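You operate a simulated robot arm through the tools that you are given. There is no shell and no other tool.

The job below is to be done with a simulated robot arm. You get a single attempt, and the scene is never put back.

Task
Melt one scoop of butter in the hot frying pan on the mat.
Fine: it comes from the white dish, whose lid goes back on; leave the green scoop on the worktop, keep off the pan's hot wall and watch till it has melted.

The check looks at the end state, three seconds after you hand in, the way a careful person would. Anything else that was tipped, shoved, dropped, spilled or broken makes it a failure. A push-on lid holds only when it is set on centred and level and pressed home; a screw cap is set on level and turned clockwise until tight.

Robot
A 6-joint arm with a two-finger parallel gripper, fixed in place. Base frame: the origin is on the floor under the middle of its stand, x ahead of it, y to its left, z up; the work surface is at about z = 910. Lengths are in mm, angles in degrees, forces in N, time in s.
With the tool pointing down near the work surface it reaches from about 240 to 660 mm from the base axis. Its first joint turns from -66.0 to 66.0 degrees. Payload 2.9 kg.
The tool frame sits at the grasp point between the pads (the TCP): z along the fingers, y along the line on which they close. The tips reach 30 mm beyond it. The gripper opens to 110 mm. The fingers are 20 mm wide and 10 mm thick; the gripper's body (48 by 112 mm) begins 55 mm behind the TCP.
Orientation is that of the tool frame in the base frame, as a unit quaternion [x, y, z, w]. With the fingers straight down and closing along the base's y, the tool's x points along the base's -x, its y along +y and its z along -z.

Tools
- The arm moves only by the tool servo_tool. Its arguments are lists of equal length, an entry for each row: "travel": the shift along the tool's x, y, z in mm, a list of three; "rot": the turn, a rotation vector about the tool's x, y, z in degrees, a list of three; "grip": the gripper command, from -1 (fully open) to 1 (shut), values between in proportion. In form: {"travel": [[tx, ty, tz], ...], "rot": [[wx, wy, wz], ...], "grip": [grip, ...]}. A call has 1 to 20 rows; each row shifts and turns the commanded pose from where the row before left it, along the tool's axes as they then stand. A row lasts 0.2 s, in which the tool goes at most 50 mm and 8.6 degrees; a call with a longer step from one row to the next is refused whole, and so is a gripper value outside its range. Where a pose cannot be reached the arm comes as near as it can. A force on the tool above 40 N (or 10 N above the force at the start of the call, whichever is more), or a blocked arm, ends the call early, and 0.2 s more pass. The fingers move at their own pace (about 108 mm/s each) and stop on an object; they squeeze with about 25 N. The grip force told is the motor's: it shows also when the fingers shut on nothing. Time passes only in rows, and 0.2 s behind the last, so rows that do not move let the fingers close. The reply holds the time, the measured pose of the TCP, the force on the tool along the base axes, the opening and the grip force, in the units named above and with some noise, with the torque about the TCP (base axes, N m) and any sound that the robot's microphone picked up.
- Cameras (640 x 400 px; columns grow to the right, rows downward): "scene" is fixed at [68.2, 422.2, 1401.9]; the picture's right is [-0.83, -0.56, 0.00], its down [-0.29, 0.43, -0.85] and it looks along [0.48, -0.71, -0.52] (base axes); focal length 279 px, centre (320, 200). "wrist" rides on the gripper at [72, 17, -103] in the tool frame; the picture's right is [-0.23, 0.97, 0.00], its down [-0.76, -0.18, -0.62] and it looks along [-0.61, -0.14, 0.78] (tool axes); focal length 222 px, centre (320, 200). There is no depth. A picture from a camera that has moved, and an enlarged one, comes with that camera's place and axes in the base frame and with its lens. The place of the scene camera against the robot may be out by one fixed shift of up to 18 mm in any direction.
- camera(camera): a new picture of that camera. It takes no simulated time.
- zoom(camera, box): a new picture of the part [left, top, right, bottom] of that camera's present view, enlarged. It takes no simulated time.
- close_job(): hands the job in; it is judged then, once.

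Nothing tells you positions but the pictures and the camera data. Unless the task says otherwise, let go and move clear before handing in.

The tools are called after "Emit:" by a JSON object that holds its "fn" and its "kwargs". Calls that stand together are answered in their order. servo_tool: Moves the arm, as the interface text tells. Its arguments: {"type":"object","properties":{"travel":{"type":"array","items":{"type":"array","items":{"type":"number"}}},"rot":{"type":"array","items":{"type":"array","items":{"type":"number"}}},"grip":{"type":"array","items":{"type":"number"}}},"required":["travel","rot","grip"]} The other tools are called the same way: camera (camera) takes a picture; zoom (camera, box) takes an enlarged picture of a part of a camera's view; close_job () hands the job in.

At the start:

```text
time_s: 0.0
ee_pos: [328.4, 182.5, 1246.6]
ee_rot: [0.0, 1.0, 0.001, 0.0]
ft_force: [0.6, 0.0, 1.2]
moment: [0.0, -0.03, -0.02]
finger_gap: 109.8
finger_force: 0.0
```

scene: 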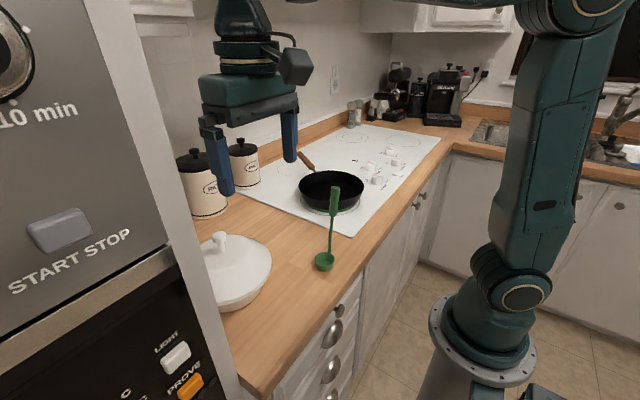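
wrist: 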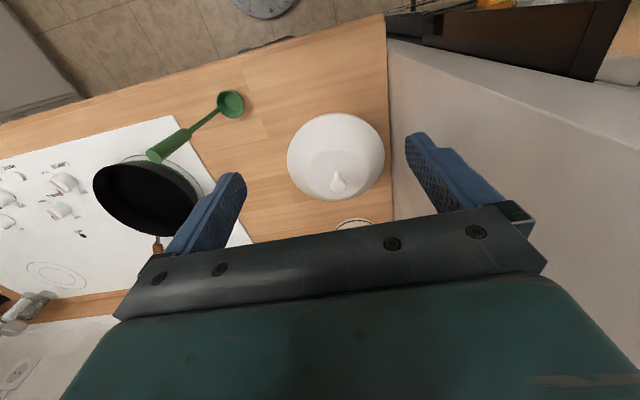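

I see a white lidded dish at the left end of the worktop, a green scoop lying on the worktop/edge of the hob, and a black frying pan on the white hob/mat. I'll take closer pictures to locate things before moving.

Emit:
{"fn": "zoom", "kwargs": {"camera": "scene", "box": [180, 130, 400, 320]}}

Emit:
{"fn": "zoom", "kwargs": {"camera": "wrist", "box": [80, 60, 420, 270]}}

Emit:
{"fn": "camera", "kwargs": {"camera": "wrist"}}

```text
2.11 times, centred on (290, 225) of scene
camera zoom: at [68.2, 422.2, 1401.9], right [-0.83, -0.56, 0.0], down [-0.29, 0.43, -0.85], along [0.48, -0.71, -0.52], focal length 588 px, centre (383, 147)
```

zoom: 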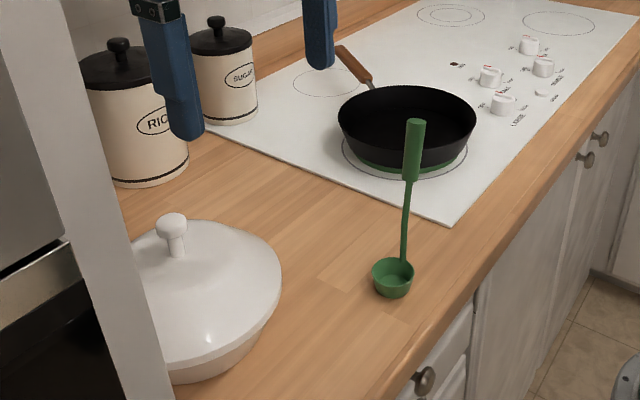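

```text
1.88 times, centred on (250, 165) of wrist
camera zoom: at [254.8, 198.3, 1348.8], right [0.23, 0.97, 0.0], down [0.76, -0.18, 0.62], along [0.61, -0.14, -0.78], focal length 418 px, centre (452, 266)
```

zoom: 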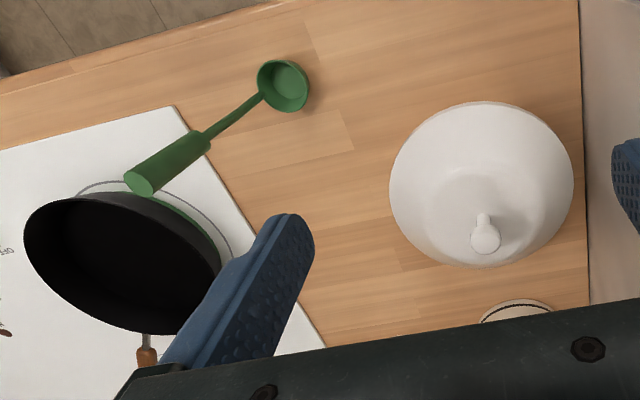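

```text
taken
camera wrist: at [254.8, 198.3, 1348.8], right [0.23, 0.97, 0.0], down [0.76, -0.18, 0.62], along [0.61, -0.14, -0.78], focal length 222 px, centre (320, 200)
```

wrist: 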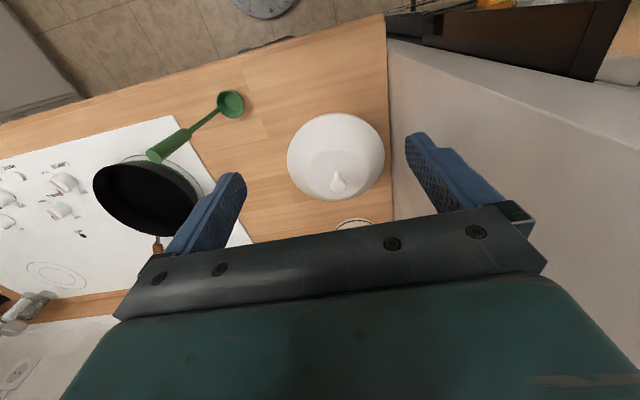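

The scoop seems to stand upright near (331, 16), with its handle rising to about z 1105. The dish is near (478, 179) and the pan near (470, -250). I'll move to another viewpoint at a safe height to triangulate these.

Emit:
{"fn": "servo_tool", "kwargs": {"travel": [[0, -40, -10], [0, -40, -10], [0, -40, -10], [0, -40, -10], [0, -40, -10], [0, 0, 0]], "rot": [[0, 0, 0], [0, 0, 0], [0, 0, 0], [0, 0, 0], [0, 0, 0], [0, 0, 0]], "grip": [-1, -1, -1, -1, -1, -1]}}

Emit:
{"fn": "camera", "kwargs": {"camera": "wrist"}}

Emit:
{"fn": "camera", "kwargs": {"camera": "scene"}}

```text
time_s: 1.4
ee_pos: [328.4, -17.8, 1299.3]
ee_rot: [0.0, 1.0, 0.0, 0.0]
ft_force: [0.1, -0.7, 0.2]
moment: [-0.01, -0.01, -0.02]
finger_gap: 110.0
finger_force: 0.1
```

```text
taken
camera wrist: at [255.1, -1.6, 1401.5], right [0.23, 0.97, 0.0], down [0.76, -0.18, 0.62], along [0.61, -0.14, -0.78], focal length 222 px, centre (320, 200)
```

wrist: 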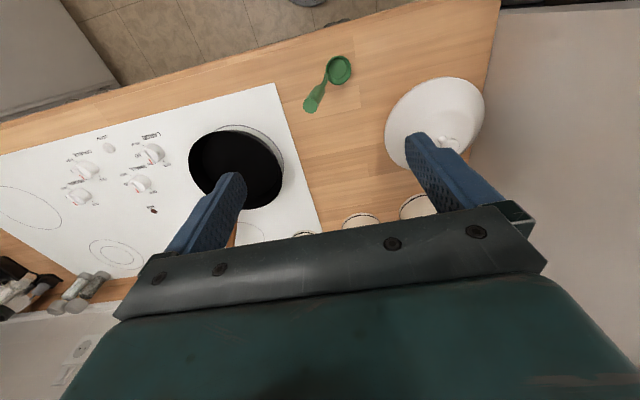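

```text
taken
```

scene: 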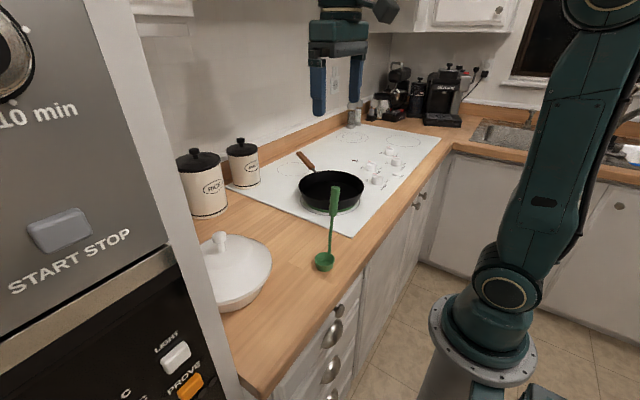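

Emit:
{"fn": "zoom", "kwargs": {"camera": "wrist", "box": [270, 30, 430, 130]}}

Emit:
{"fn": "zoom", "kwargs": {"camera": "wrist", "box": [170, 100, 330, 240]}}

Emit:
{"fn": "zoom", "kwargs": {"camera": "wrist", "box": [340, 60, 500, 230]}}

Emit:
{"fn": "zoom", "kwargs": {"camera": "scene", "box": [280, 140, 400, 280]}}

Emit:
{"fn": "zoom", "kwargs": {"camera": "scene", "box": [180, 210, 300, 330]}}

```text
4.00 times, centred on (350, 80) of wrist
camera zoom: at [255.1, -1.6, 1401.5], right [0.23, 0.97, 0.0], down [0.76, -0.18, 0.62], along [0.61, -0.14, -0.78], focal length 888 px, centre (200, 680)
```

zoom: 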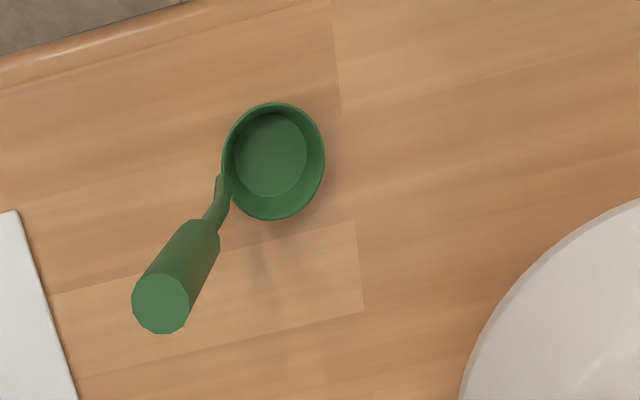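

```text
2.86 times, centred on (250, 170) of wrist
camera zoom: at [255.1, -1.6, 1401.5], right [0.23, 0.97, 0.0], down [0.76, -0.18, 0.62], along [0.61, -0.14, -0.78], focal length 635 px, centre (520, 286)
```

zoom: 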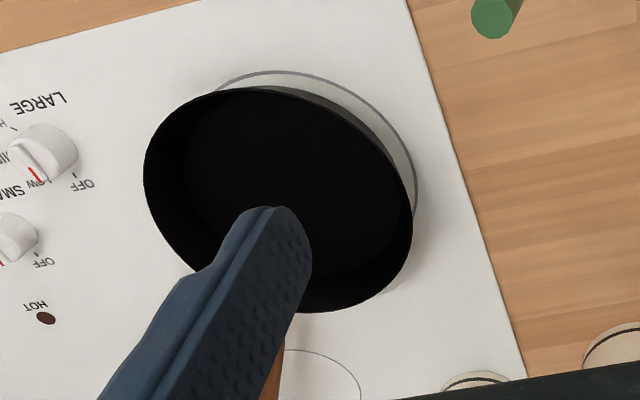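

```text
2.35 times, centred on (420, 145) of wrist
camera zoom: at [255.1, -1.6, 1401.5], right [0.23, 0.97, 0.0], down [0.76, -0.18, 0.62], along [0.61, -0.14, -0.78], focal length 523 px, centre (85, 329)
```

zoom: 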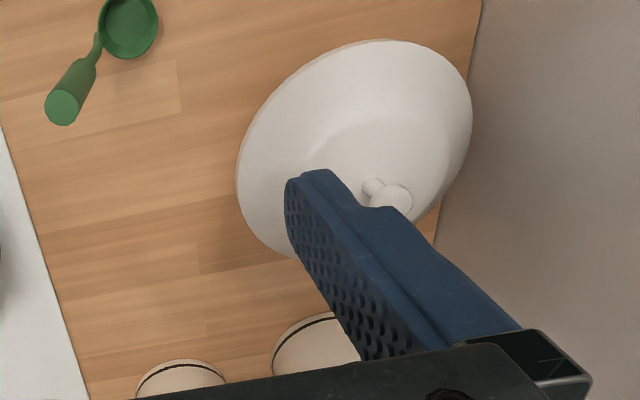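

```text
2.86 times, centred on (340, 210) of scene
camera zoom: at [68.2, 422.2, 1401.9], right [-0.83, -0.56, 0.0], down [-0.29, 0.43, -0.85], along [0.48, -0.71, -0.52], focal length 798 px, centre (263, 171)
```

zoom: 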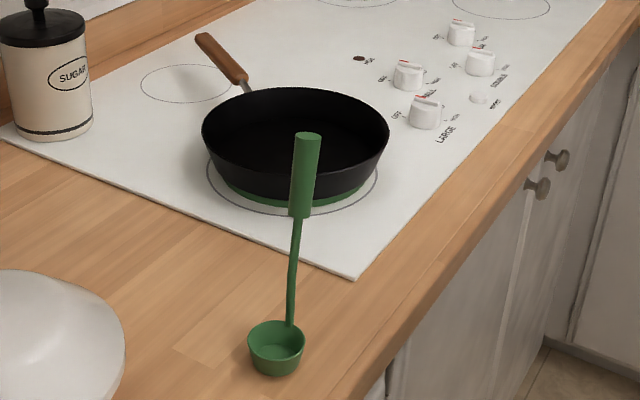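

```text
3.33 times, centred on (240, 270) of scene
camera zoom: at [68.2, 422.2, 1401.9], right [-0.83, -0.56, 0.0], down [-0.29, 0.43, -0.85], along [0.48, -0.71, -0.52], focal length 931 px, centre (587, -33)
```

zoom: 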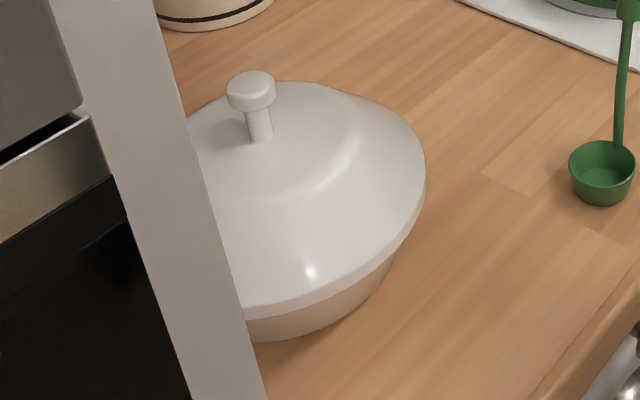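

The scoop stands upright with its bowl at (330, 18) and its grip top at about (335, -33, 1097). The lid's knob top is near (470, 180, 1044), and I take the pan to be near (470, -250). Next I'll go above the dish for a closer look at the knob.

Emit:
{"fn": "servo_tool", "kwargs": {"travel": [[-20, 40, 5], [-20, 40, 5], [-20, 40, 5], [-20, 40, 5], [-20, 38, 5], [-20, 0, 30], [-20, 0, 44], [0, 0, 0]], "rot": [[0, 0, 0], [0, 0, 0], [0, 0, 0], [0, 0, 0], [0, 0, 0], [0, 0, 0], [0, 0, 0], [0, 0, 0]], "grip": [-1, -1, -1, -1, -1, -1, -1, -1]}}

Emit:
{"fn": "camera", "kwargs": {"camera": "wrist"}}

Emit:
{"fn": "zoom", "kwargs": {"camera": "scene", "box": [160, 100, 320, 320]}}

```text
time_s: 3.2
ee_pos: [467.9, 175.7, 1194.4]
ee_rot: [0.0, 1.0, 0.0, 0.0]
ft_force: [-0.3, 0.7, 1.0]
moment: [-0.01, -0.02, 0.01]
finger_gap: 109.8
finger_force: 0.2
```

```text
taken
camera wrist: at [395.4, 192.4, 1297.0], right [0.23, 0.97, 0.0], down [0.76, -0.18, 0.62], along [0.61, -0.14, -0.78], focal length 222 px, centre (320, 200)
```

wrist: 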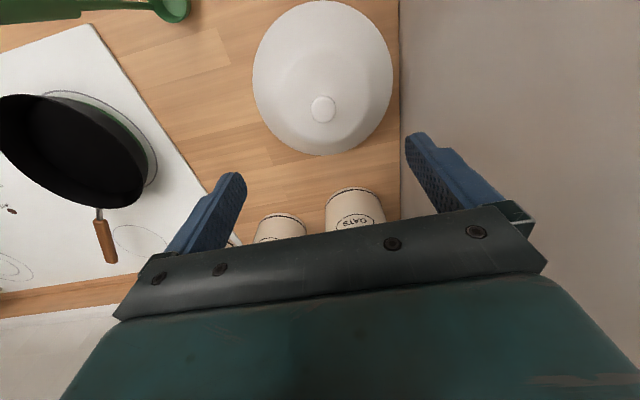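

```text
1.82 times, centred on (240, 210) of scene
camera zoom: at [68.2, 422.2, 1401.9], right [-0.83, -0.56, 0.0], down [-0.29, 0.43, -0.85], along [0.48, -0.71, -0.52], focal length 508 px, centre (466, 182)
```

zoom: 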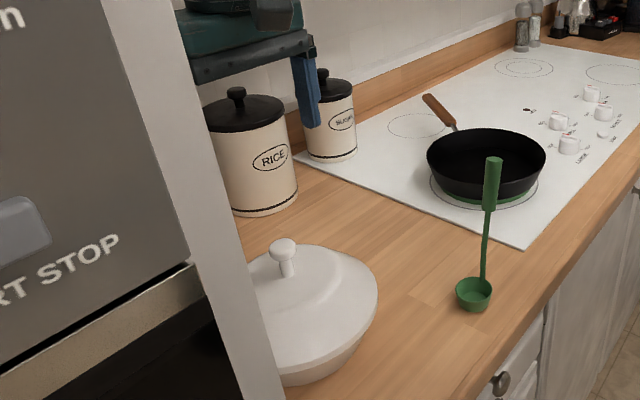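

Emit:
{"fn": "zoom", "kwargs": {"camera": "wrist", "box": [240, 0, 410, 160]}}

Emit:
{"fn": "servo_tool", "kwargs": {"travel": [[0, 0, 0], [0, 0, 0]], "rot": [[0, 0, 0], [0, 0, 0]], "grip": [-1, -1]}}

```text
2.50 times, centred on (325, 80) of wrist
camera zoom: at [395.4, 192.4, 1297.0], right [0.23, 0.97, 0.0], down [0.76, -0.18, 0.62], along [0.61, -0.14, -0.78], focal length 555 px, centre (308, 500)
```

zoom: 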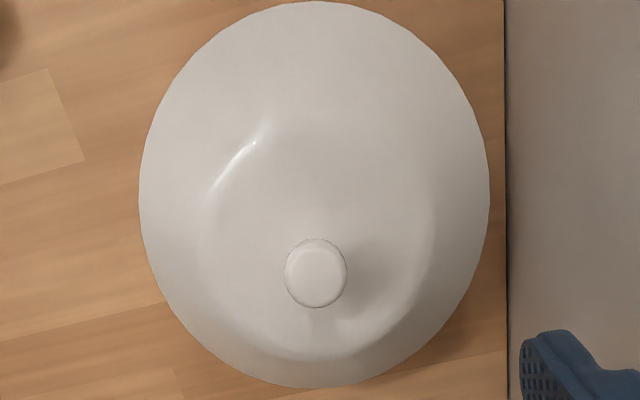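

```text
time_s: 3.8
ee_pos: [467.8, 177.5, 1195.1]
ee_rot: [0.0, 1.0, 0.0, 0.0]
ft_force: [0.4, -0.4, -0.2]
moment: [-0.02, -0.01, 0.01]
finger_gap: 110.0
finger_force: 0.0
```

Emit:
{"fn": "servo_tool", "kwargs": {"travel": [[-2, 2.5, 0], [0, 0, 40], [0, 0, 40], [0, 0, 15], [0, 0, 0]], "rot": [[0, 0, 0], [0, 0, 0], [0, 0, 0], [0, 0, 0], [0, 0, 0]], "grip": [-1, -1, -1, -1, -1]}}

Emit:
{"fn": "camera", "kwargs": {"camera": "wrist"}}

Emit:
{"fn": "zoom", "kwargs": {"camera": "scene", "box": [160, 120, 320, 320]}}

```text
time_s: 5.0
ee_pos: [471.0, 182.0, 1102.2]
ee_rot: [0.0, 1.0, 0.001, 0.0]
ft_force: [0.0, 0.0, -0.4]
moment: [0.02, -0.01, 0.01]
finger_gap: 110.1
finger_force: 0.0
```

```text
taken
camera wrist: at [396.8, 198.3, 1204.4], right [0.23, 0.97, 0.0], down [0.76, -0.18, 0.62], along [0.61, -0.14, -0.78], focal length 222 px, centre (320, 200)
```

wrist: 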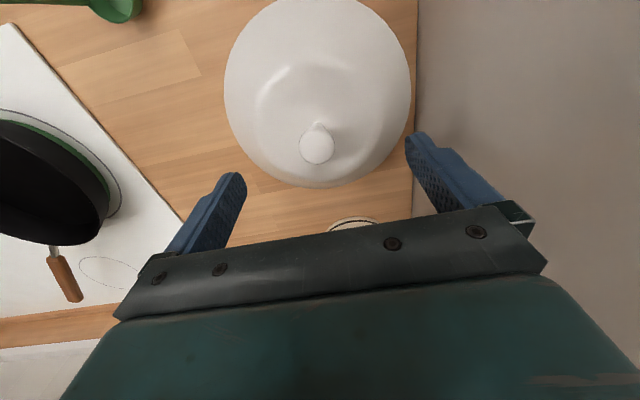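

```text
2.00 times, centred on (240, 220) of scene
camera zoom: at [68.2, 422.2, 1401.9], right [-0.83, -0.56, 0.0], down [-0.29, 0.43, -0.85], along [0.48, -0.71, -0.52], focal length 559 px, centre (480, 160)
```

zoom: 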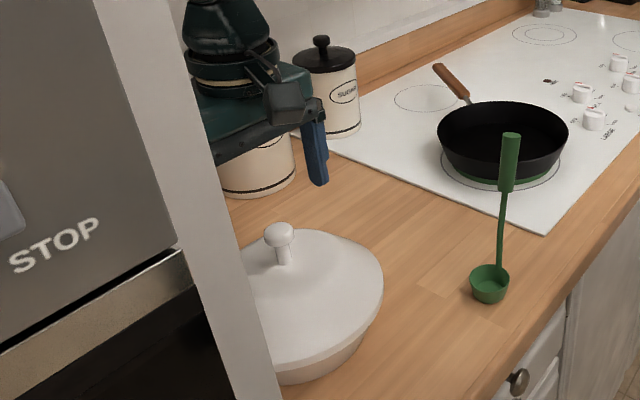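

Emit:
{"fn": "servo_tool", "kwargs": {"travel": [[0, -2, 0], [0, 0, 20], [0, 0, 15], [0, 0, 0], [0, 0, 0]], "rot": [[0, 0, 0], [0, 0, 0], [0, 0, 0], [0, 0, 0], [0, 0, 0]], "grip": [-1, -1, -1, -1, -1]}}

Emit:
{"fn": "zoom", "kwargs": {"camera": "wrist", "box": [200, 80, 440, 240]}}

```text
time_s: 6.2
ee_pos: [470.5, 181.4, 1068.3]
ee_rot: [0.0, 1.0, -0.001, 0.0]
ft_force: [0.4, 0.4, -0.5]
moment: [0.04, -0.01, -0.03]
finger_gap: 110.0
finger_force: 0.1
```

```text
2.50 times, centred on (320, 160) of wrist
camera zoom: at [396.8, 196.3, 1169.4], right [0.23, 0.97, 0.0], down [0.76, -0.18, 0.62], along [0.61, -0.14, -0.78], focal length 555 px, centre (320, 300)
```

zoom: 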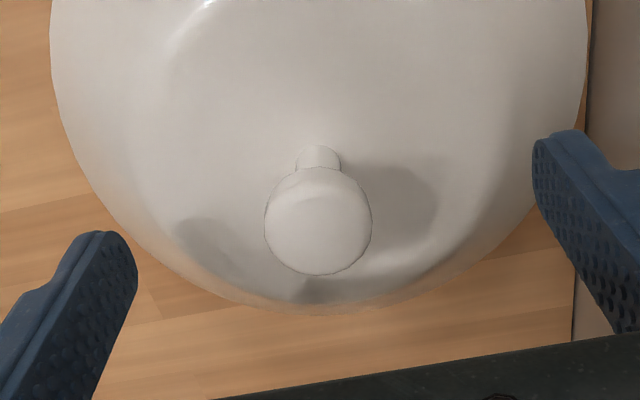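

The gripper is centred over the knob within about 1 mm. I'll lower it and close on the knob.

Emit:
{"fn": "servo_tool", "kwargs": {"travel": [[0, 0, 12], [0, 0, 12], [0, 0, 0], [0, 0, 0], [0, 0, 0], [0, 0, 0], [0, 0, 0]], "rot": [[0, 0, 0], [0, 0, 0], [0, 0, 0], [0, 0, 0], [0, 0, 0], [0, 0, 0], [0, 0, 0]], "grip": [-1, -1, -1, 0, 0.5, 1, 1]}}

Emit:
{"fn": "zoom", "kwargs": {"camera": "wrist", "box": [200, 80, 440, 240]}}

Emit:
{"fn": "zoom", "kwargs": {"camera": "scene", "box": [160, 180, 300, 320]}}

```text
time_s: 7.8
ee_pos: [469.8, 180.7, 1042.4]
ee_rot: [0.0, 1.0, 0.0, 0.0]
ft_force: [1.2, -1.1, 0.3]
moment: [0.04, -0.01, -0.05]
finger_gap: 27.2
finger_force: 24.7
heard: snap
```

```text
2.50 times, centred on (320, 160) of wrist
camera zoom: at [396.5, 196.7, 1145.6], right [0.23, 0.97, 0.0], down [0.76, -0.18, 0.62], along [0.61, -0.14, -0.78], focal length 555 px, centre (320, 300)
```

zoom: 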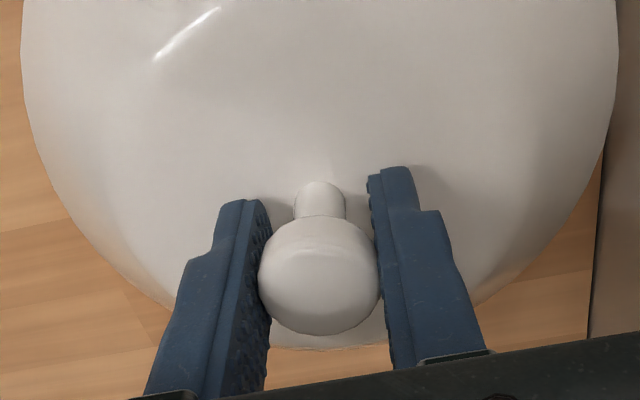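

```text
2.86 times, centred on (230, 250) of scene
camera zoom: at [68.2, 422.2, 1401.9], right [-0.83, -0.56, 0.0], down [-0.29, 0.43, -0.85], along [0.48, -0.71, -0.52], focal length 798 px, centre (577, 57)
```

zoom: 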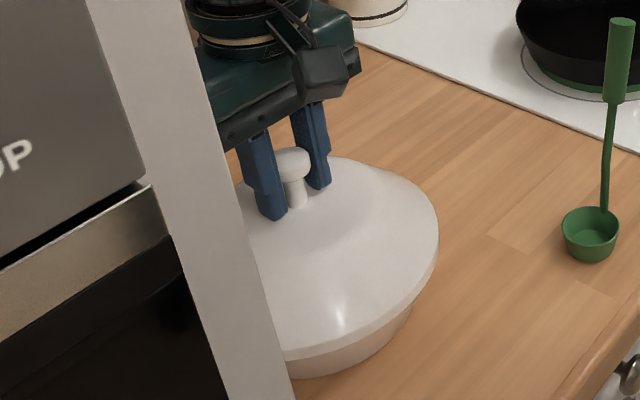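

The knob is held, and a snap was heard as the fingers closed. I'll lift slowly and watch for the dish coming up with the lid.

Emit:
{"fn": "servo_tool", "kwargs": {"travel": [[0, 0, -3], [0, 0, -4], [0, 0, -5], [0, 0, -8], [0, 0, 0]], "rot": [[0, 0, 0], [0, 0, 0], [0, 0, 0], [0, 0, 0], [0, 0, 0]], "grip": [1, 1, 1, 1, 1]}}

Emit:
{"fn": "zoom", "kwargs": {"camera": "scene", "box": [160, 180, 300, 320]}}

Emit:
{"fn": "camera", "kwargs": {"camera": "wrist"}}

```text
time_s: 9.0
ee_pos: [470.3, 180.3, 1063.6]
ee_rot: [0.0, 1.0, 0.0, -0.001]
ft_force: [-0.5, 1.0, -1.2]
moment: [0.01, -0.03, 0.01]
finger_gap: 27.1
finger_force: 25.3
```

```text
2.86 times, centred on (230, 250) of scene
camera zoom: at [68.2, 422.2, 1401.9], right [-0.83, -0.56, 0.0], down [-0.29, 0.43, -0.85], along [0.48, -0.71, -0.52], focal length 798 px, centre (577, 57)
```

zoom: 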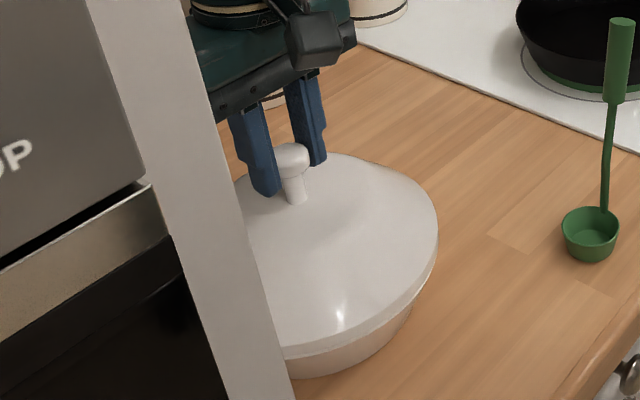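

```text
taken
camera wrist: at [397.0, 196.4, 1166.1], right [0.23, 0.97, 0.0], down [0.76, -0.18, 0.62], along [0.61, -0.14, -0.78], focal length 222 px, centre (320, 200)
```

wrist: 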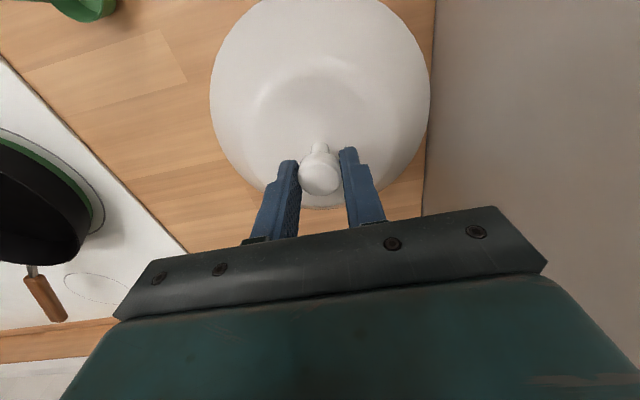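

Emit:
{"fn": "zoom", "kwargs": {"camera": "scene", "box": [210, 220, 290, 320]}}

Emit:
{"fn": "zoom", "kwargs": {"camera": "wrist", "box": [200, 80, 440, 240]}}

```text
4.00 times, centred on (250, 270) of scene
camera zoom: at [68.2, 422.2, 1401.9], right [-0.83, -0.56, 0.0], down [-0.29, 0.43, -0.85], along [0.48, -0.71, -0.52], focal length 1118 px, centre (600, -80)
```

zoom: 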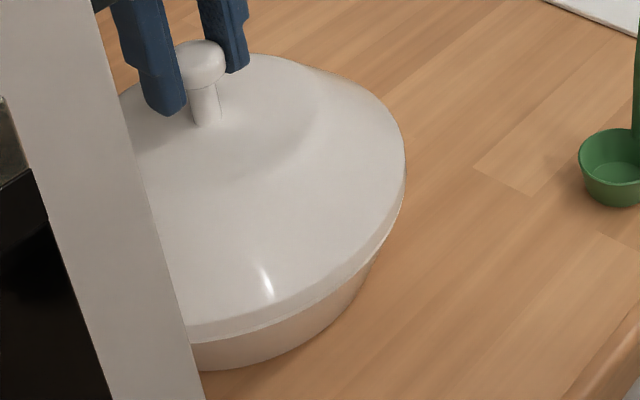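

```text
2.50 times, centred on (320, 160) of wrist
camera zoom: at [397.0, 196.4, 1166.1], right [0.23, 0.97, 0.0], down [0.76, -0.18, 0.62], along [0.61, -0.14, -0.78], focal length 555 px, centre (320, 300)
```

zoom: 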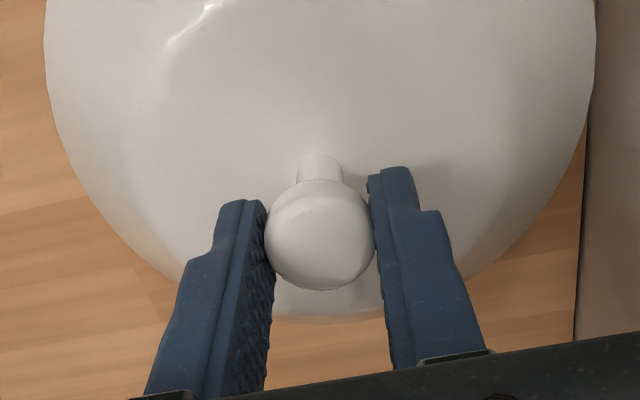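

Emit:
{"fn": "zoom", "kwargs": {"camera": "scene", "box": [180, 210, 300, 330]}}

```text
3.33 times, centred on (240, 270) of scene
camera zoom: at [68.2, 422.2, 1401.9], right [-0.83, -0.56, 0.0], down [-0.29, 0.43, -0.85], along [0.48, -0.71, -0.52], focal length 931 px, centre (587, -33)
```

zoom: 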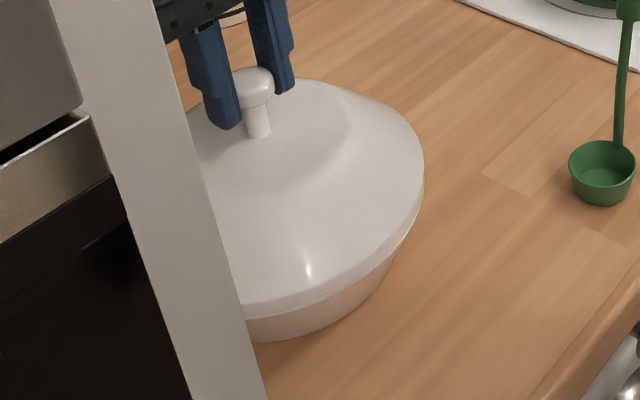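

The lid rose about 3 mm and then the pads slipped up the knob, so the lid is only partly loosened. I'll open slightly, go lower, grip again and lift more gently.

Emit:
{"fn": "servo_tool", "kwargs": {"travel": [[0, 0, 0], [0, 0, 0], [0, 0, 10], [0, 0, 10], [0, 0, 3], [0, 0, 0], [0, 0, 0], [0, 0, 0], [0, 0, 0]], "rot": [[0, 0, 0], [0, 0, 0], [0, 0, 0], [0, 0, 0], [0, 0, 0], [0, 0, 0], [0, 0, 0], [0, 0, 0], [0, 0, 0]], "grip": [0.27, 0.27, 0.27, 0.27, 0.27, 0.27, 1, 1, 1]}}

Emit:
{"fn": "zoom", "kwargs": {"camera": "wrist", "box": [200, 80, 440, 240]}}

Emit:
{"fn": "zoom", "kwargs": {"camera": "scene", "box": [180, 210, 300, 330]}}

```text
time_s: 11.0
ee_pos: [469.4, 180.4, 1041.0]
ee_rot: [0.0, 1.0, 0.001, 0.002]
ft_force: [2.9, -6.3, 21.5]
moment: [-0.15, -0.01, -0.08]
finger_gap: 27.2
finger_force: 24.9
heard: snap
```

```text
2.50 times, centred on (320, 160) of wrist
camera zoom: at [396.2, 195.9, 1143.8], right [0.23, 0.97, 0.0], down [0.76, -0.18, 0.63], along [0.61, -0.14, -0.78], focal length 555 px, centre (320, 300)
```

zoom: 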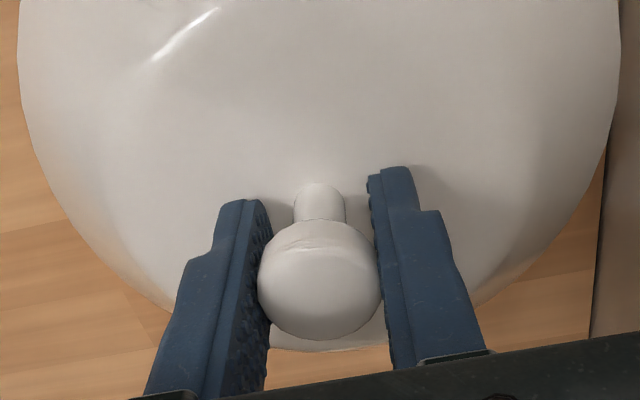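

```text
3.33 times, centred on (240, 270) of scene
camera zoom: at [68.0, 421.9, 1402.0], right [-0.83, -0.56, 0.0], down [-0.29, 0.43, -0.85], along [0.48, -0.71, -0.52], focal length 931 px, centre (587, -33)
```

zoom: 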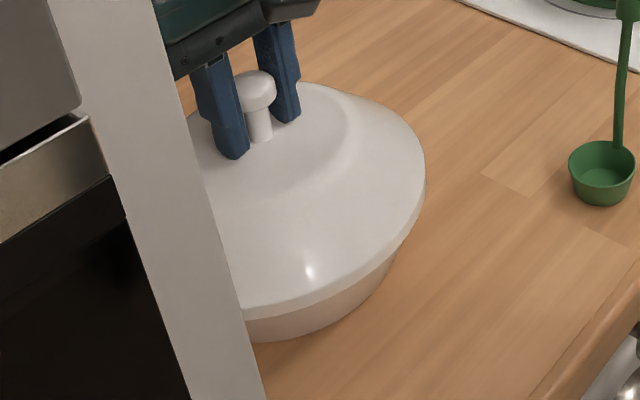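

The tips pressed on the dome with about 21 N and another snap was heard, so the lid is probably seated again. I'll lift in small steps and watch the force.

Emit:
{"fn": "servo_tool", "kwargs": {"travel": [[0, 0, -1], [0, 0, -1], [0, 0, 0]], "rot": [[0, 0, 0], [0, 0, 0], [0, 0, 0]], "grip": [1, 1, 1]}}

Emit:
{"fn": "servo_tool", "kwargs": {"travel": [[0, 0, -1], [0, 0, 0]], "rot": [[0, 0, 0], [0, 0, 0]], "grip": [1, 1]}}

Emit:
{"fn": "servo_tool", "kwargs": {"travel": [[0, 0, -1], [0, 0, 0]], "rot": [[0, 0, 0], [0, 0, 0]], "grip": [1, 1]}}

Emit:
{"fn": "servo_tool", "kwargs": {"travel": [[0, 0, -1], [0, 0, 0]], "rot": [[0, 0, 0], [0, 0, 0]], "grip": [1, 1]}}

```text
time_s: 11.8
ee_pos: [470.2, 179.3, 1043.1]
ee_rot: [0.0, 1.0, -0.001, 0.0]
ft_force: [5.8, -5.0, 3.4]
moment: [0.11, -0.5, -0.18]
finger_gap: 27.2
finger_force: 24.5
```

```text
time_s: 12.4
ee_pos: [469.1, 179.6, 1042.6]
ee_rot: [0.0, 1.0, 0.0, -0.001]
ft_force: [0.3, 0.5, 0.1]
moment: [-0.03, -0.05, 0.0]
finger_gap: 27.1
finger_force: 24.9
heard: snap
```

```text
time_s: 13.0
ee_pos: [470.9, 180.7, 1045.3]
ee_rot: [0.0, 1.0, 0.0, 0.001]
ft_force: [-0.2, -0.8, -1.5]
moment: [-0.02, -0.01, 0.0]
finger_gap: 27.4
finger_force: 25.3
```

```text
time_s: 13.6
ee_pos: [470.0, 181.2, 1047.4]
ee_rot: [0.0, 1.0, 0.001, 0.0]
ft_force: [0.3, 0.4, -2.3]
moment: [-0.02, -0.03, -0.01]
finger_gap: 27.2
finger_force: 24.8
```

Emit:
{"fn": "servo_tool", "kwargs": {"travel": [[0, 0, -2], [0, 0, -2], [0, 0, -2], [0, 0, 0]], "rot": [[0, 0, 0], [0, 0, 0], [0, 0, 0], [0, 0, 0]], "grip": [1, 1, 1, 1]}}

Emit:
{"fn": "zoom", "kwargs": {"camera": "wrist", "box": [200, 80, 440, 240]}}

Emit:
{"fn": "zoom", "kwargs": {"camera": "scene", "box": [180, 210, 300, 330]}}

```text
time_s: 14.6
ee_pos: [470.6, 180.2, 1051.5]
ee_rot: [-0.001, 1.0, 0.0, 0.0]
ft_force: [-0.6, 0.5, -2.3]
moment: [-0.01, 0.0, 0.03]
finger_gap: 27.2
finger_force: 24.9
```

```text
2.50 times, centred on (320, 160) of wrist
camera zoom: at [396.4, 196.7, 1154.3], right [0.23, 0.97, 0.0], down [0.76, -0.18, 0.62], along [0.61, -0.14, -0.78], focal length 555 px, centre (320, 300)
```

zoom: 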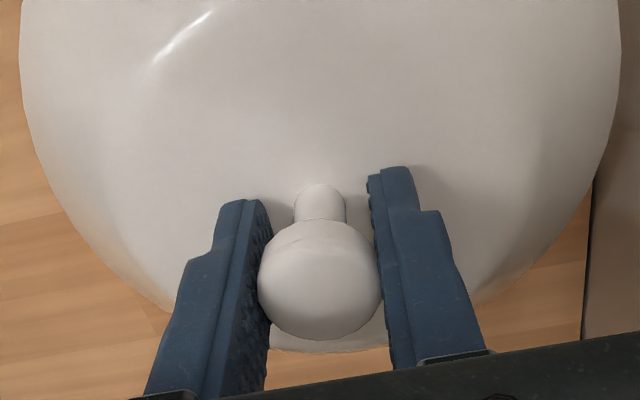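

```text
3.33 times, centred on (240, 270) of scene
camera zoom: at [68.2, 422.2, 1401.9], right [-0.83, -0.56, 0.0], down [-0.29, 0.43, -0.85], along [0.48, -0.71, -0.52], focal length 931 px, centre (587, -33)
```

zoom: 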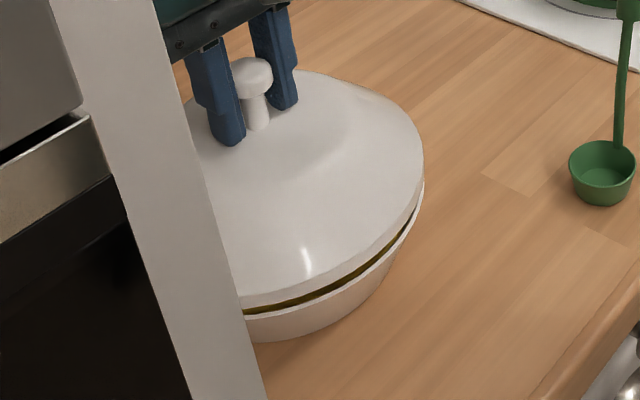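

The lid has come free (snap heard, about 2.3 N carried). I'll lift it clear and take it over the bare worktop around (590, -10) to set it down.

Emit:
{"fn": "servo_tool", "kwargs": {"travel": [[0, 0, -8], [0, 0, -12], [0, 0, -15], [0, 0, -15], [0, 0, -15], [0, 0, -10], [0, 0, 0], [0, 0, 0]], "rot": [[0, 0, 0], [0, 0, 0], [0, 0, 0], [0, 0, 0], [0, 0, 0], [0, 0, 0], [0, 0, 0], [0, 0, 0]], "grip": [1, 1, 1, 1, 1, 1, 1, 1]}}

Emit:
{"fn": "zoom", "kwargs": {"camera": "scene", "box": [180, 150, 340, 330]}}

Emit:
{"fn": "camera", "kwargs": {"camera": "wrist"}}

```text
time_s: 16.4
ee_pos: [470.4, 180.2, 1126.3]
ee_rot: [0.0, 1.0, -0.001, 0.0]
ft_force: [0.1, -0.6, -2.5]
moment: [-0.01, 0.0, 0.0]
finger_gap: 27.1
finger_force: 25.0
```

```text
2.22 times, centred on (260, 240) of scene
camera zoom: at [68.2, 422.2, 1401.9], right [-0.83, -0.56, 0.0], down [-0.29, 0.43, -0.85], along [0.48, -0.71, -0.52], focal length 621 px, centre (453, 111)
```

zoom: 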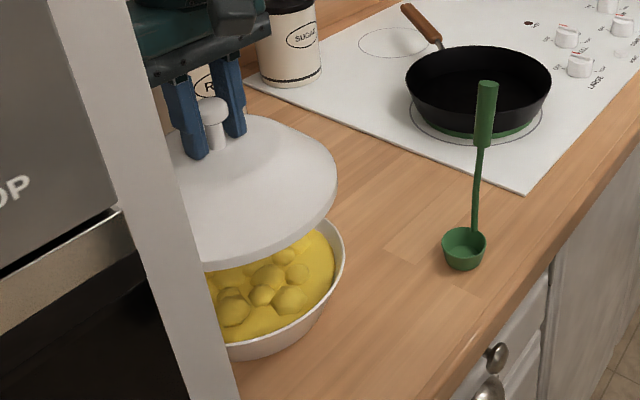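

```text
taken
camera wrist: at [396.8, 196.2, 1228.9], right [0.23, 0.97, 0.0], down [0.76, -0.18, 0.62], along [0.61, -0.14, -0.78], focal length 222 px, centre (320, 200)
```

wrist: 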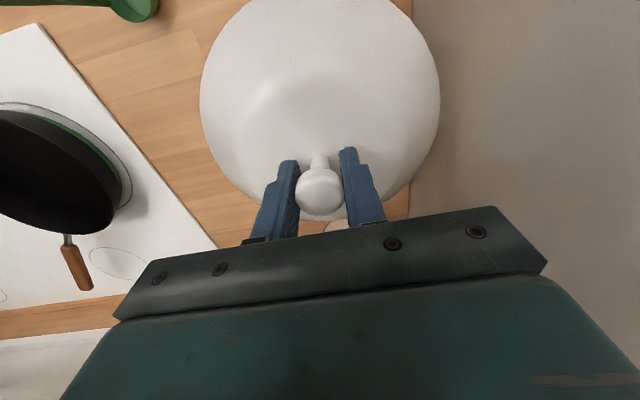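

The dish is open with lumpy yellow butter inside, and the lid is held level. I'm carrying the lid to the bare worktop.

Emit:
{"fn": "servo_tool", "kwargs": {"travel": [[-15, -22, 0], [-15, -24, 0], [-15, -24, 0], [-15, -24, 0], [-15, -24, 0], [-15, -24, 0], [-15, -24, 0], [-15, -24, 0], [0, 0, 0], [0, 0, 0], [0, 0, 25], [0, 0, 25], [0, 0, 20], [0, 0, 0], [0, 0, 0]], "rot": [[0, 0, 0], [0, 0, 0], [0, 0, 0], [0, 0, 0], [0, 0, 0], [0, 0, 0], [0, 0, 0], [0, 0, 0], [0, 0, 0], [0, 0, 0], [0, 0, 0], [0, 0, 0], [0, 0, 0], [0, 0, 0], [0, 0, 0]], "grip": [1, 1, 1, 1, 1, 1, 1, 1, 1, 1, 1, 1, 1, 1, 1]}}

Emit:
{"fn": "camera", "kwargs": {"camera": "scene"}}

Emit:
{"fn": "zoom", "kwargs": {"camera": "scene", "box": [180, 140, 340, 320]}}

Emit:
{"fn": "camera", "kwargs": {"camera": "wrist"}}

```text
time_s: 19.6
ee_pos: [590.9, -7.6, 1057.1]
ee_rot: [0.001, 1.0, 0.001, 0.0]
ft_force: [-0.6, -0.7, -2.0]
moment: [0.02, -0.04, -0.01]
finger_gap: 27.2
finger_force: 24.8
```

```text
taken
```

scene: 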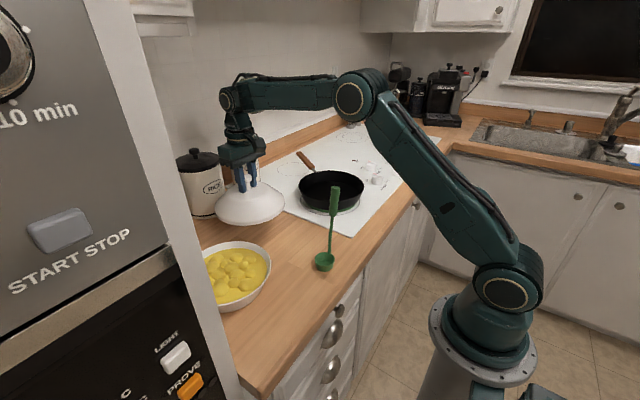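

```text
2.22 times, centred on (260, 230) of scene
camera zoom: at [68.2, 422.2, 1401.9], right [-0.83, -0.56, 0.0], down [-0.29, 0.43, -0.85], along [0.48, -0.71, -0.52], focal length 621 px, centre (453, 133)
```

zoom: 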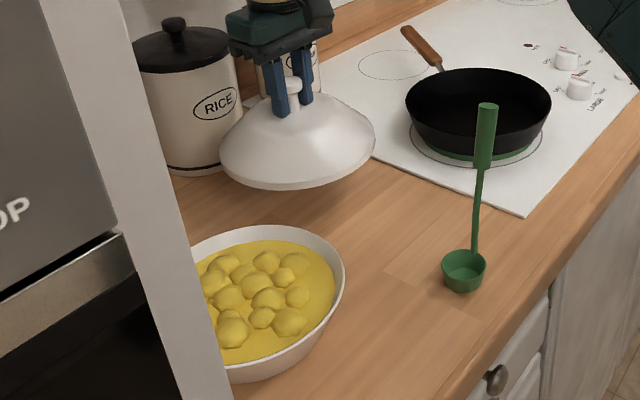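

```text
taken
camera wrist: at [517.3, 7.4, 1159.2], right [0.23, 0.97, 0.0], down [0.76, -0.18, 0.62], along [0.61, -0.14, -0.78], focal length 222 px, centre (320, 200)
```

wrist: 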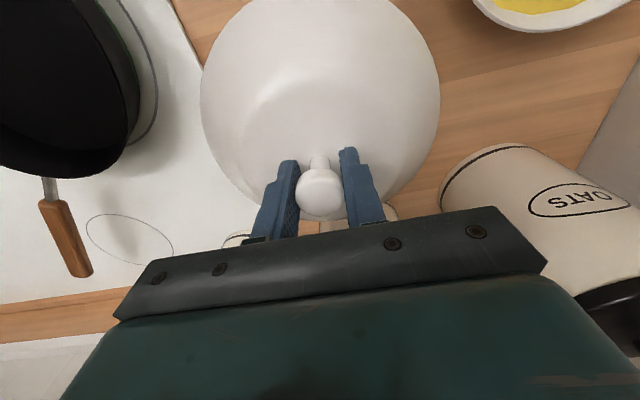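

Emit:
{"fn": "servo_tool", "kwargs": {"travel": [[0, 4, 0], [0, 0, 20], [0, 0, 20], [0, 0, 10], [0, 0, 4], [0, 0, 0], [0, 0, 0]], "rot": [[0, 0, 0], [0, 0, 0], [0, 0, 0], [0, 0, 0], [0, 0, 0], [0, 0, 0], [0, 0, 0]], "grip": [1, 1, 1, 1, 1, 1, 1]}}

Emit:
{"fn": "zoom", "kwargs": {"camera": "scene", "box": [180, 140, 340, 320]}}

```text
time_s: 21.2
ee_pos: [591.1, -5.0, 1002.6]
ee_rot: [0.0, 1.0, 0.001, 0.0]
ft_force: [-0.3, 0.6, -1.8]
moment: [0.0, -0.02, 0.0]
finger_gap: 27.4
finger_force: 24.9
```

```text
2.22 times, centred on (260, 230) of scene
camera zoom: at [68.2, 422.2, 1401.9], right [-0.83, -0.56, 0.0], down [-0.29, 0.43, -0.85], along [0.48, -0.71, -0.52], focal length 621 px, centre (453, 133)
```

zoom: 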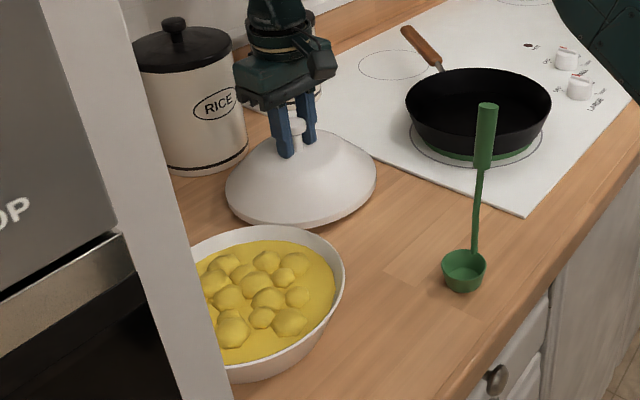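

Emit:
{"fn": "servo_tool", "kwargs": {"travel": [[0, 0, 4], [0, 0, 4], [0, 0, 0]], "rot": [[0, 0, 0], [0, 0, 0], [0, 0, 0]], "grip": [1, 1, 1]}}

Emit:
{"fn": "servo_tool", "kwargs": {"travel": [[0, 0, 3], [0, 0, 0]], "rot": [[0, 0, 0], [0, 0, 0]], "grip": [1, 1]}}

Emit:
{"fn": "servo_tool", "kwargs": {"travel": [[0, 0, 2], [0, 0, 0]], "rot": [[0, 0, 0], [0, 0, 0]], "grip": [1, 1]}}

Emit:
{"fn": "servo_tool", "kwargs": {"travel": [[0, 0, 2], [0, 0, 0]], "rot": [[0, 0, 0], [0, 0, 0]], "grip": [1, 1]}}

```text
time_s: 22.0
ee_pos: [590.1, -4.7, 994.8]
ee_rot: [0.0, 1.0, 0.0, 0.0]
ft_force: [-0.8, 0.1, -3.1]
moment: [0.05, 0.02, 0.0]
finger_gap: 26.9
finger_force: 25.3
```

```text
time_s: 22.6
ee_pos: [589.8, -5.4, 990.6]
ee_rot: [0.0, 1.0, 0.0, 0.0]
ft_force: [-0.7, -1.2, -2.2]
moment: [0.02, 0.02, 0.01]
finger_gap: 27.1
finger_force: 24.6
```

```text
time_s: 23.2
ee_pos: [589.3, -6.2, 990.4]
ee_rot: [0.0, 1.0, 0.001, 0.0]
ft_force: [0.8, 0.8, 3.0]
moment: [0.03, 0.35, -0.09]
finger_gap: 27.2
finger_force: 24.7
```

```text
time_s: 23.8
ee_pos: [590.2, -5.4, 989.9]
ee_rot: [0.001, 1.0, 0.001, 0.001]
ft_force: [-7.4, 1.6, 23.4]
moment: [-0.04, 0.44, -0.03]
finger_gap: 27.2
finger_force: 25.1
```

The lid is touching down on the worktop. I'll ease the pressure, let go and back off upward.

Emit:
{"fn": "servo_tool", "kwargs": {"travel": [[0, 0, -1.5], [0, 0, 0], [0, 0, 0], [0, 0, 0], [0, 0, 0], [0, 0, -10], [0, 0, -20], [0, 0, -30], [0, 0, -40], [0, 0, -40], [0, 0, 0]], "rot": [[0, 0, 0], [0, 0, 0], [0, 0, 0], [0, 0, 0], [0, 0, 0], [0, 0, 0], [0, 0, 0], [0, 0, 0], [0, 0, 0], [0, 0, 0], [0, 0, 0]], "grip": [1, 1, 0.4, 0.2, 0, -0.2, -0.2, -0.2, -0.2, -0.2, -0.2]}}

Emit:
{"fn": "camera", "kwargs": {"camera": "wrist"}}

Emit:
{"fn": "zoom", "kwargs": {"camera": "scene", "box": [180, 140, 340, 320]}}

```text
time_s: 26.2
ee_pos: [591.0, -6.5, 1129.6]
ee_rot: [0.0, 1.0, 0.0, 0.0]
ft_force: [1.0, 0.0, -0.9]
moment: [0.01, 0.0, 0.0]
finger_gap: 66.0
finger_force: 0.1
```

```text
taken
camera wrist: at [517.5, 9.9, 1231.6], right [0.23, 0.97, 0.0], down [0.76, -0.18, 0.62], along [0.61, -0.14, -0.78], focal length 222 px, centre (320, 200)
```

wrist: 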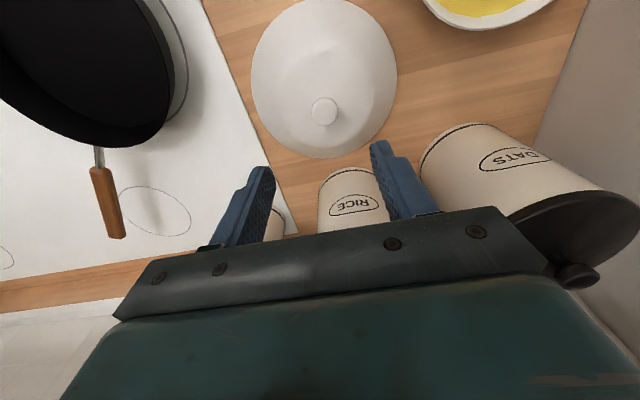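

```text
2.22 times, centred on (260, 230) of scene
camera zoom: at [68.2, 422.2, 1401.9], right [-0.83, -0.56, 0.0], down [-0.29, 0.43, -0.85], along [0.48, -0.71, -0.52], focal length 621 px, centre (453, 133)
```

zoom: 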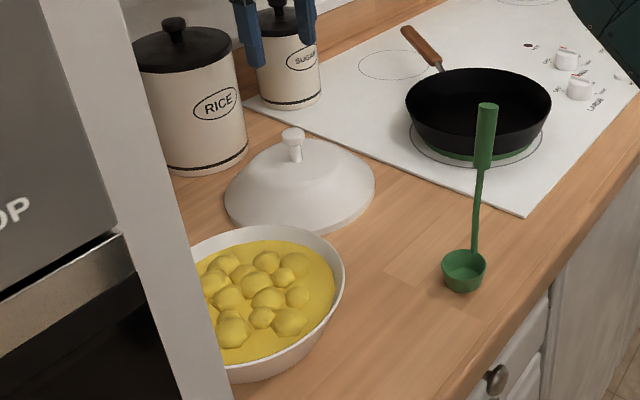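

The lid rests stably on the worktop. Next I'll survey the pan from above to get its centre, rim height and radius.

Emit:
{"fn": "servo_tool", "kwargs": {"travel": [[0, 0, -40], [10, -10, -30], [30, -25, -20], [30, -30, -15], [30, -30, -15], [30, -30, 0], [30, -30, 0], [30, -20, 0], [0, 0, 0], [0, 0, 0]], "rot": [[0, 0, 0], [0, 0, 0], [0, 0, 0], [0, 0, 0], [0, 0, 0], [0, 0, 0], [0, 0, 0], [0, 0, 0], [0, 0, 0], [0, 0, 0]], "grip": [-0.2, -0.2, -0.2, -0.2, -0.2, -0.2, -0.2, -0.2, -0.2, -0.2]}}

Emit:
{"fn": "camera", "kwargs": {"camera": "wrist"}}

Emit:
{"fn": "camera", "kwargs": {"camera": "scene"}}

```text
time_s: 28.4
ee_pos: [400.6, -181.3, 1249.4]
ee_rot: [0.0, 1.0, 0.0, -0.001]
ft_force: [-0.5, 0.0, -0.6]
moment: [0.02, -0.01, -0.02]
finger_gap: 66.2
finger_force: 0.1
```

```text
taken
camera wrist: at [326.3, -164.3, 1352.2], right [0.23, 0.97, 0.0], down [0.76, -0.18, 0.62], along [0.61, -0.14, -0.78], focal length 222 px, centre (320, 200)
```

wrist: 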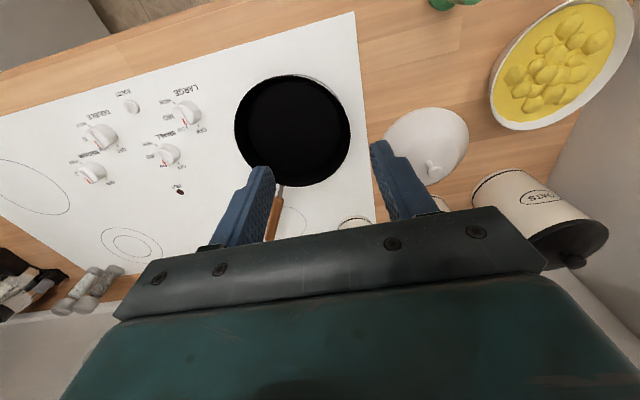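

```text
taken
```

scene: 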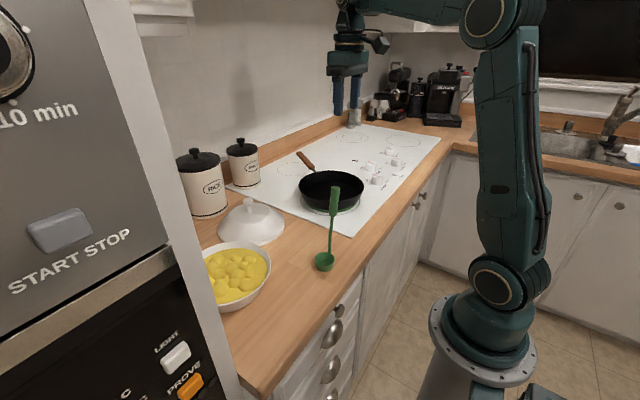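

Emit:
{"fn": "zoom", "kwargs": {"camera": "wrist", "box": [210, 50, 380, 200]}}

Emit:
{"fn": "zoom", "kwargs": {"camera": "wrist", "box": [470, 0, 640, 140]}}

Emit:
{"fn": "zoom", "kwargs": {"camera": "scene", "box": [280, 140, 400, 240]}}

```text
2.67 times, centred on (295, 125) of wrist
camera zoom: at [326.3, -164.3, 1352.2], right [0.23, 0.97, 0.0], down [0.76, -0.18, 0.62], along [0.61, -0.14, -0.78], focal length 592 px, centre (387, 400)
```

zoom: 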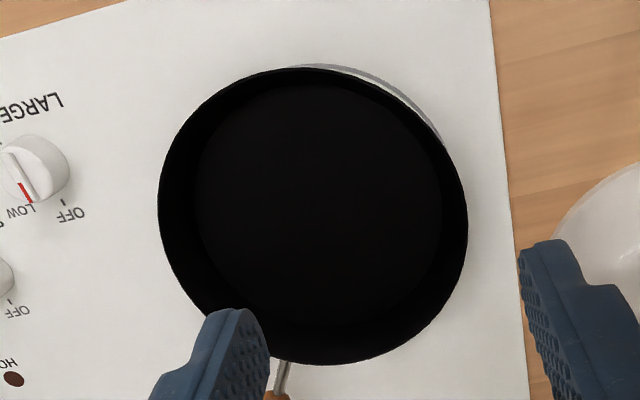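

```text
2.86 times, centred on (555, 70) of wrist
camera zoom: at [326.3, -164.3, 1352.2], right [0.23, 0.97, 0.0], down [0.76, -0.18, 0.62], along [0.61, -0.14, -0.78], focal length 635 px, centre (-351, 571)
```

zoom: 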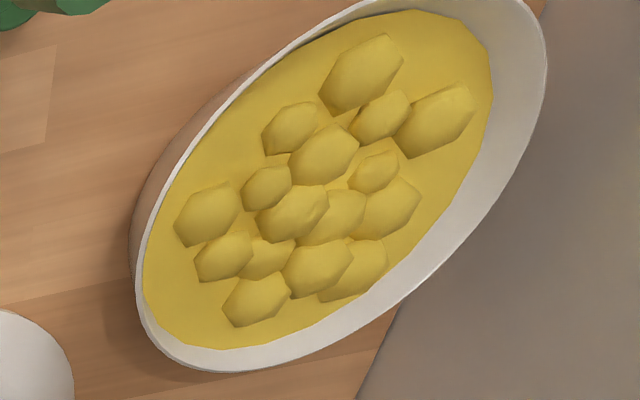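

```text
4.00 times, centred on (340, 190) of scene
camera zoom: at [68.2, 422.2, 1401.9], right [-0.83, -0.56, 0.0], down [-0.29, 0.43, -0.85], along [0.48, -0.71, -0.52], focal length 1118 px, centre (240, 240)
```

zoom: 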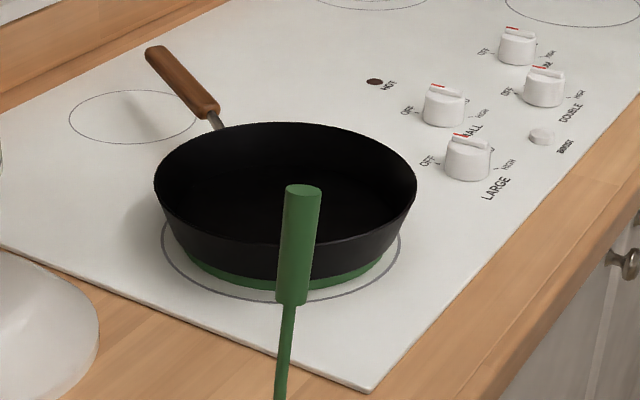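

The pan centre is about (462, -247) with its rim near z 962 and radius near 103. Before taking the scoop I'll check in free air that the arm can make the yaw and tilt the pour needs.

Emit:
{"fn": "servo_tool", "kwargs": {"travel": [[-10, 30, 20], [-10, 30, 20], [-10, 30, 20], [-10, 0, 20], [0, 0, 0], [0, 0, 0], [0, 0, 0], [0, 0, 0], [0, 0, 0], [0, 0, 0], [0, 0, 0], [0, 0, 0], [0, 0, 0], [0, 0, 0], [0, 0, 0], [0, 0, 0], [0, 0, 0]], "rot": [[0, 0, 0], [0, 0, 0], [0, 0, 0], [0, 0, 0], [0, 0, -8.5], [0, 0, -8.5], [0, 0, -8.5], [0, 0, -8.5], [0, 0, -8.5], [0, 0, -8.5], [0, 0, -8.5], [0, 0, -8.5], [0, 0, -8.5], [0, 0, -8.5], [0, 0, -5], [0, 0, 0], [0, 0, 0]], "grip": [-0.2, -0.2, -0.2, -0.2, -0.2, -0.2, -0.2, -0.2, -0.2, -0.2, -0.2, -0.2, -0.2, -0.2, -0.2, -0.2, -0.2]}}

Emit:
{"fn": "camera", "kwargs": {"camera": "scene"}}

Emit:
{"fn": "camera", "kwargs": {"camera": "wrist"}}

```text
time_s: 32.0
ee_pos: [440.3, -91.5, 1169.7]
ee_rot: [-0.706, 0.708, 0.0, 0.0]
ft_force: [-0.6, 1.2, 0.1]
moment: [0.0, 0.0, 0.01]
finger_gap: 65.8
finger_force: 0.1
```

```text
taken
```

scene: 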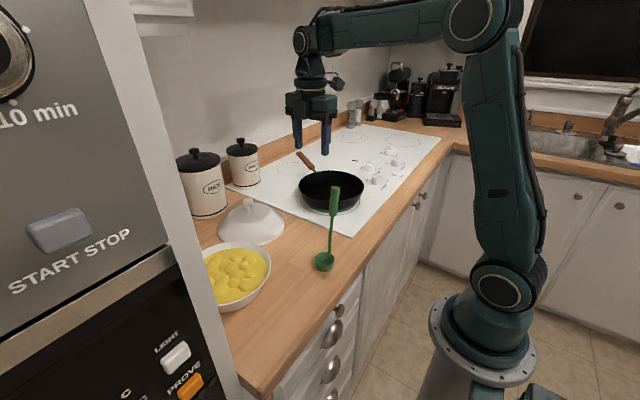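

```text
taken
camera wrist: at [422.1, -163.7, 1271.3], right [-0.97, 0.23, 0.0], down [0.18, 0.76, 0.62], along [0.14, 0.61, -0.78], focal length 222 px, centre (320, 200)
```

wrist: 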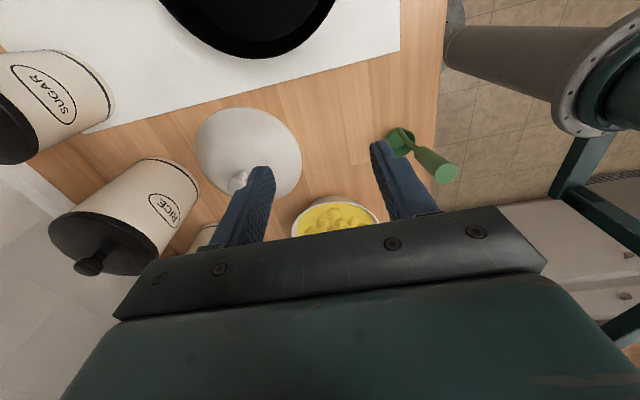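

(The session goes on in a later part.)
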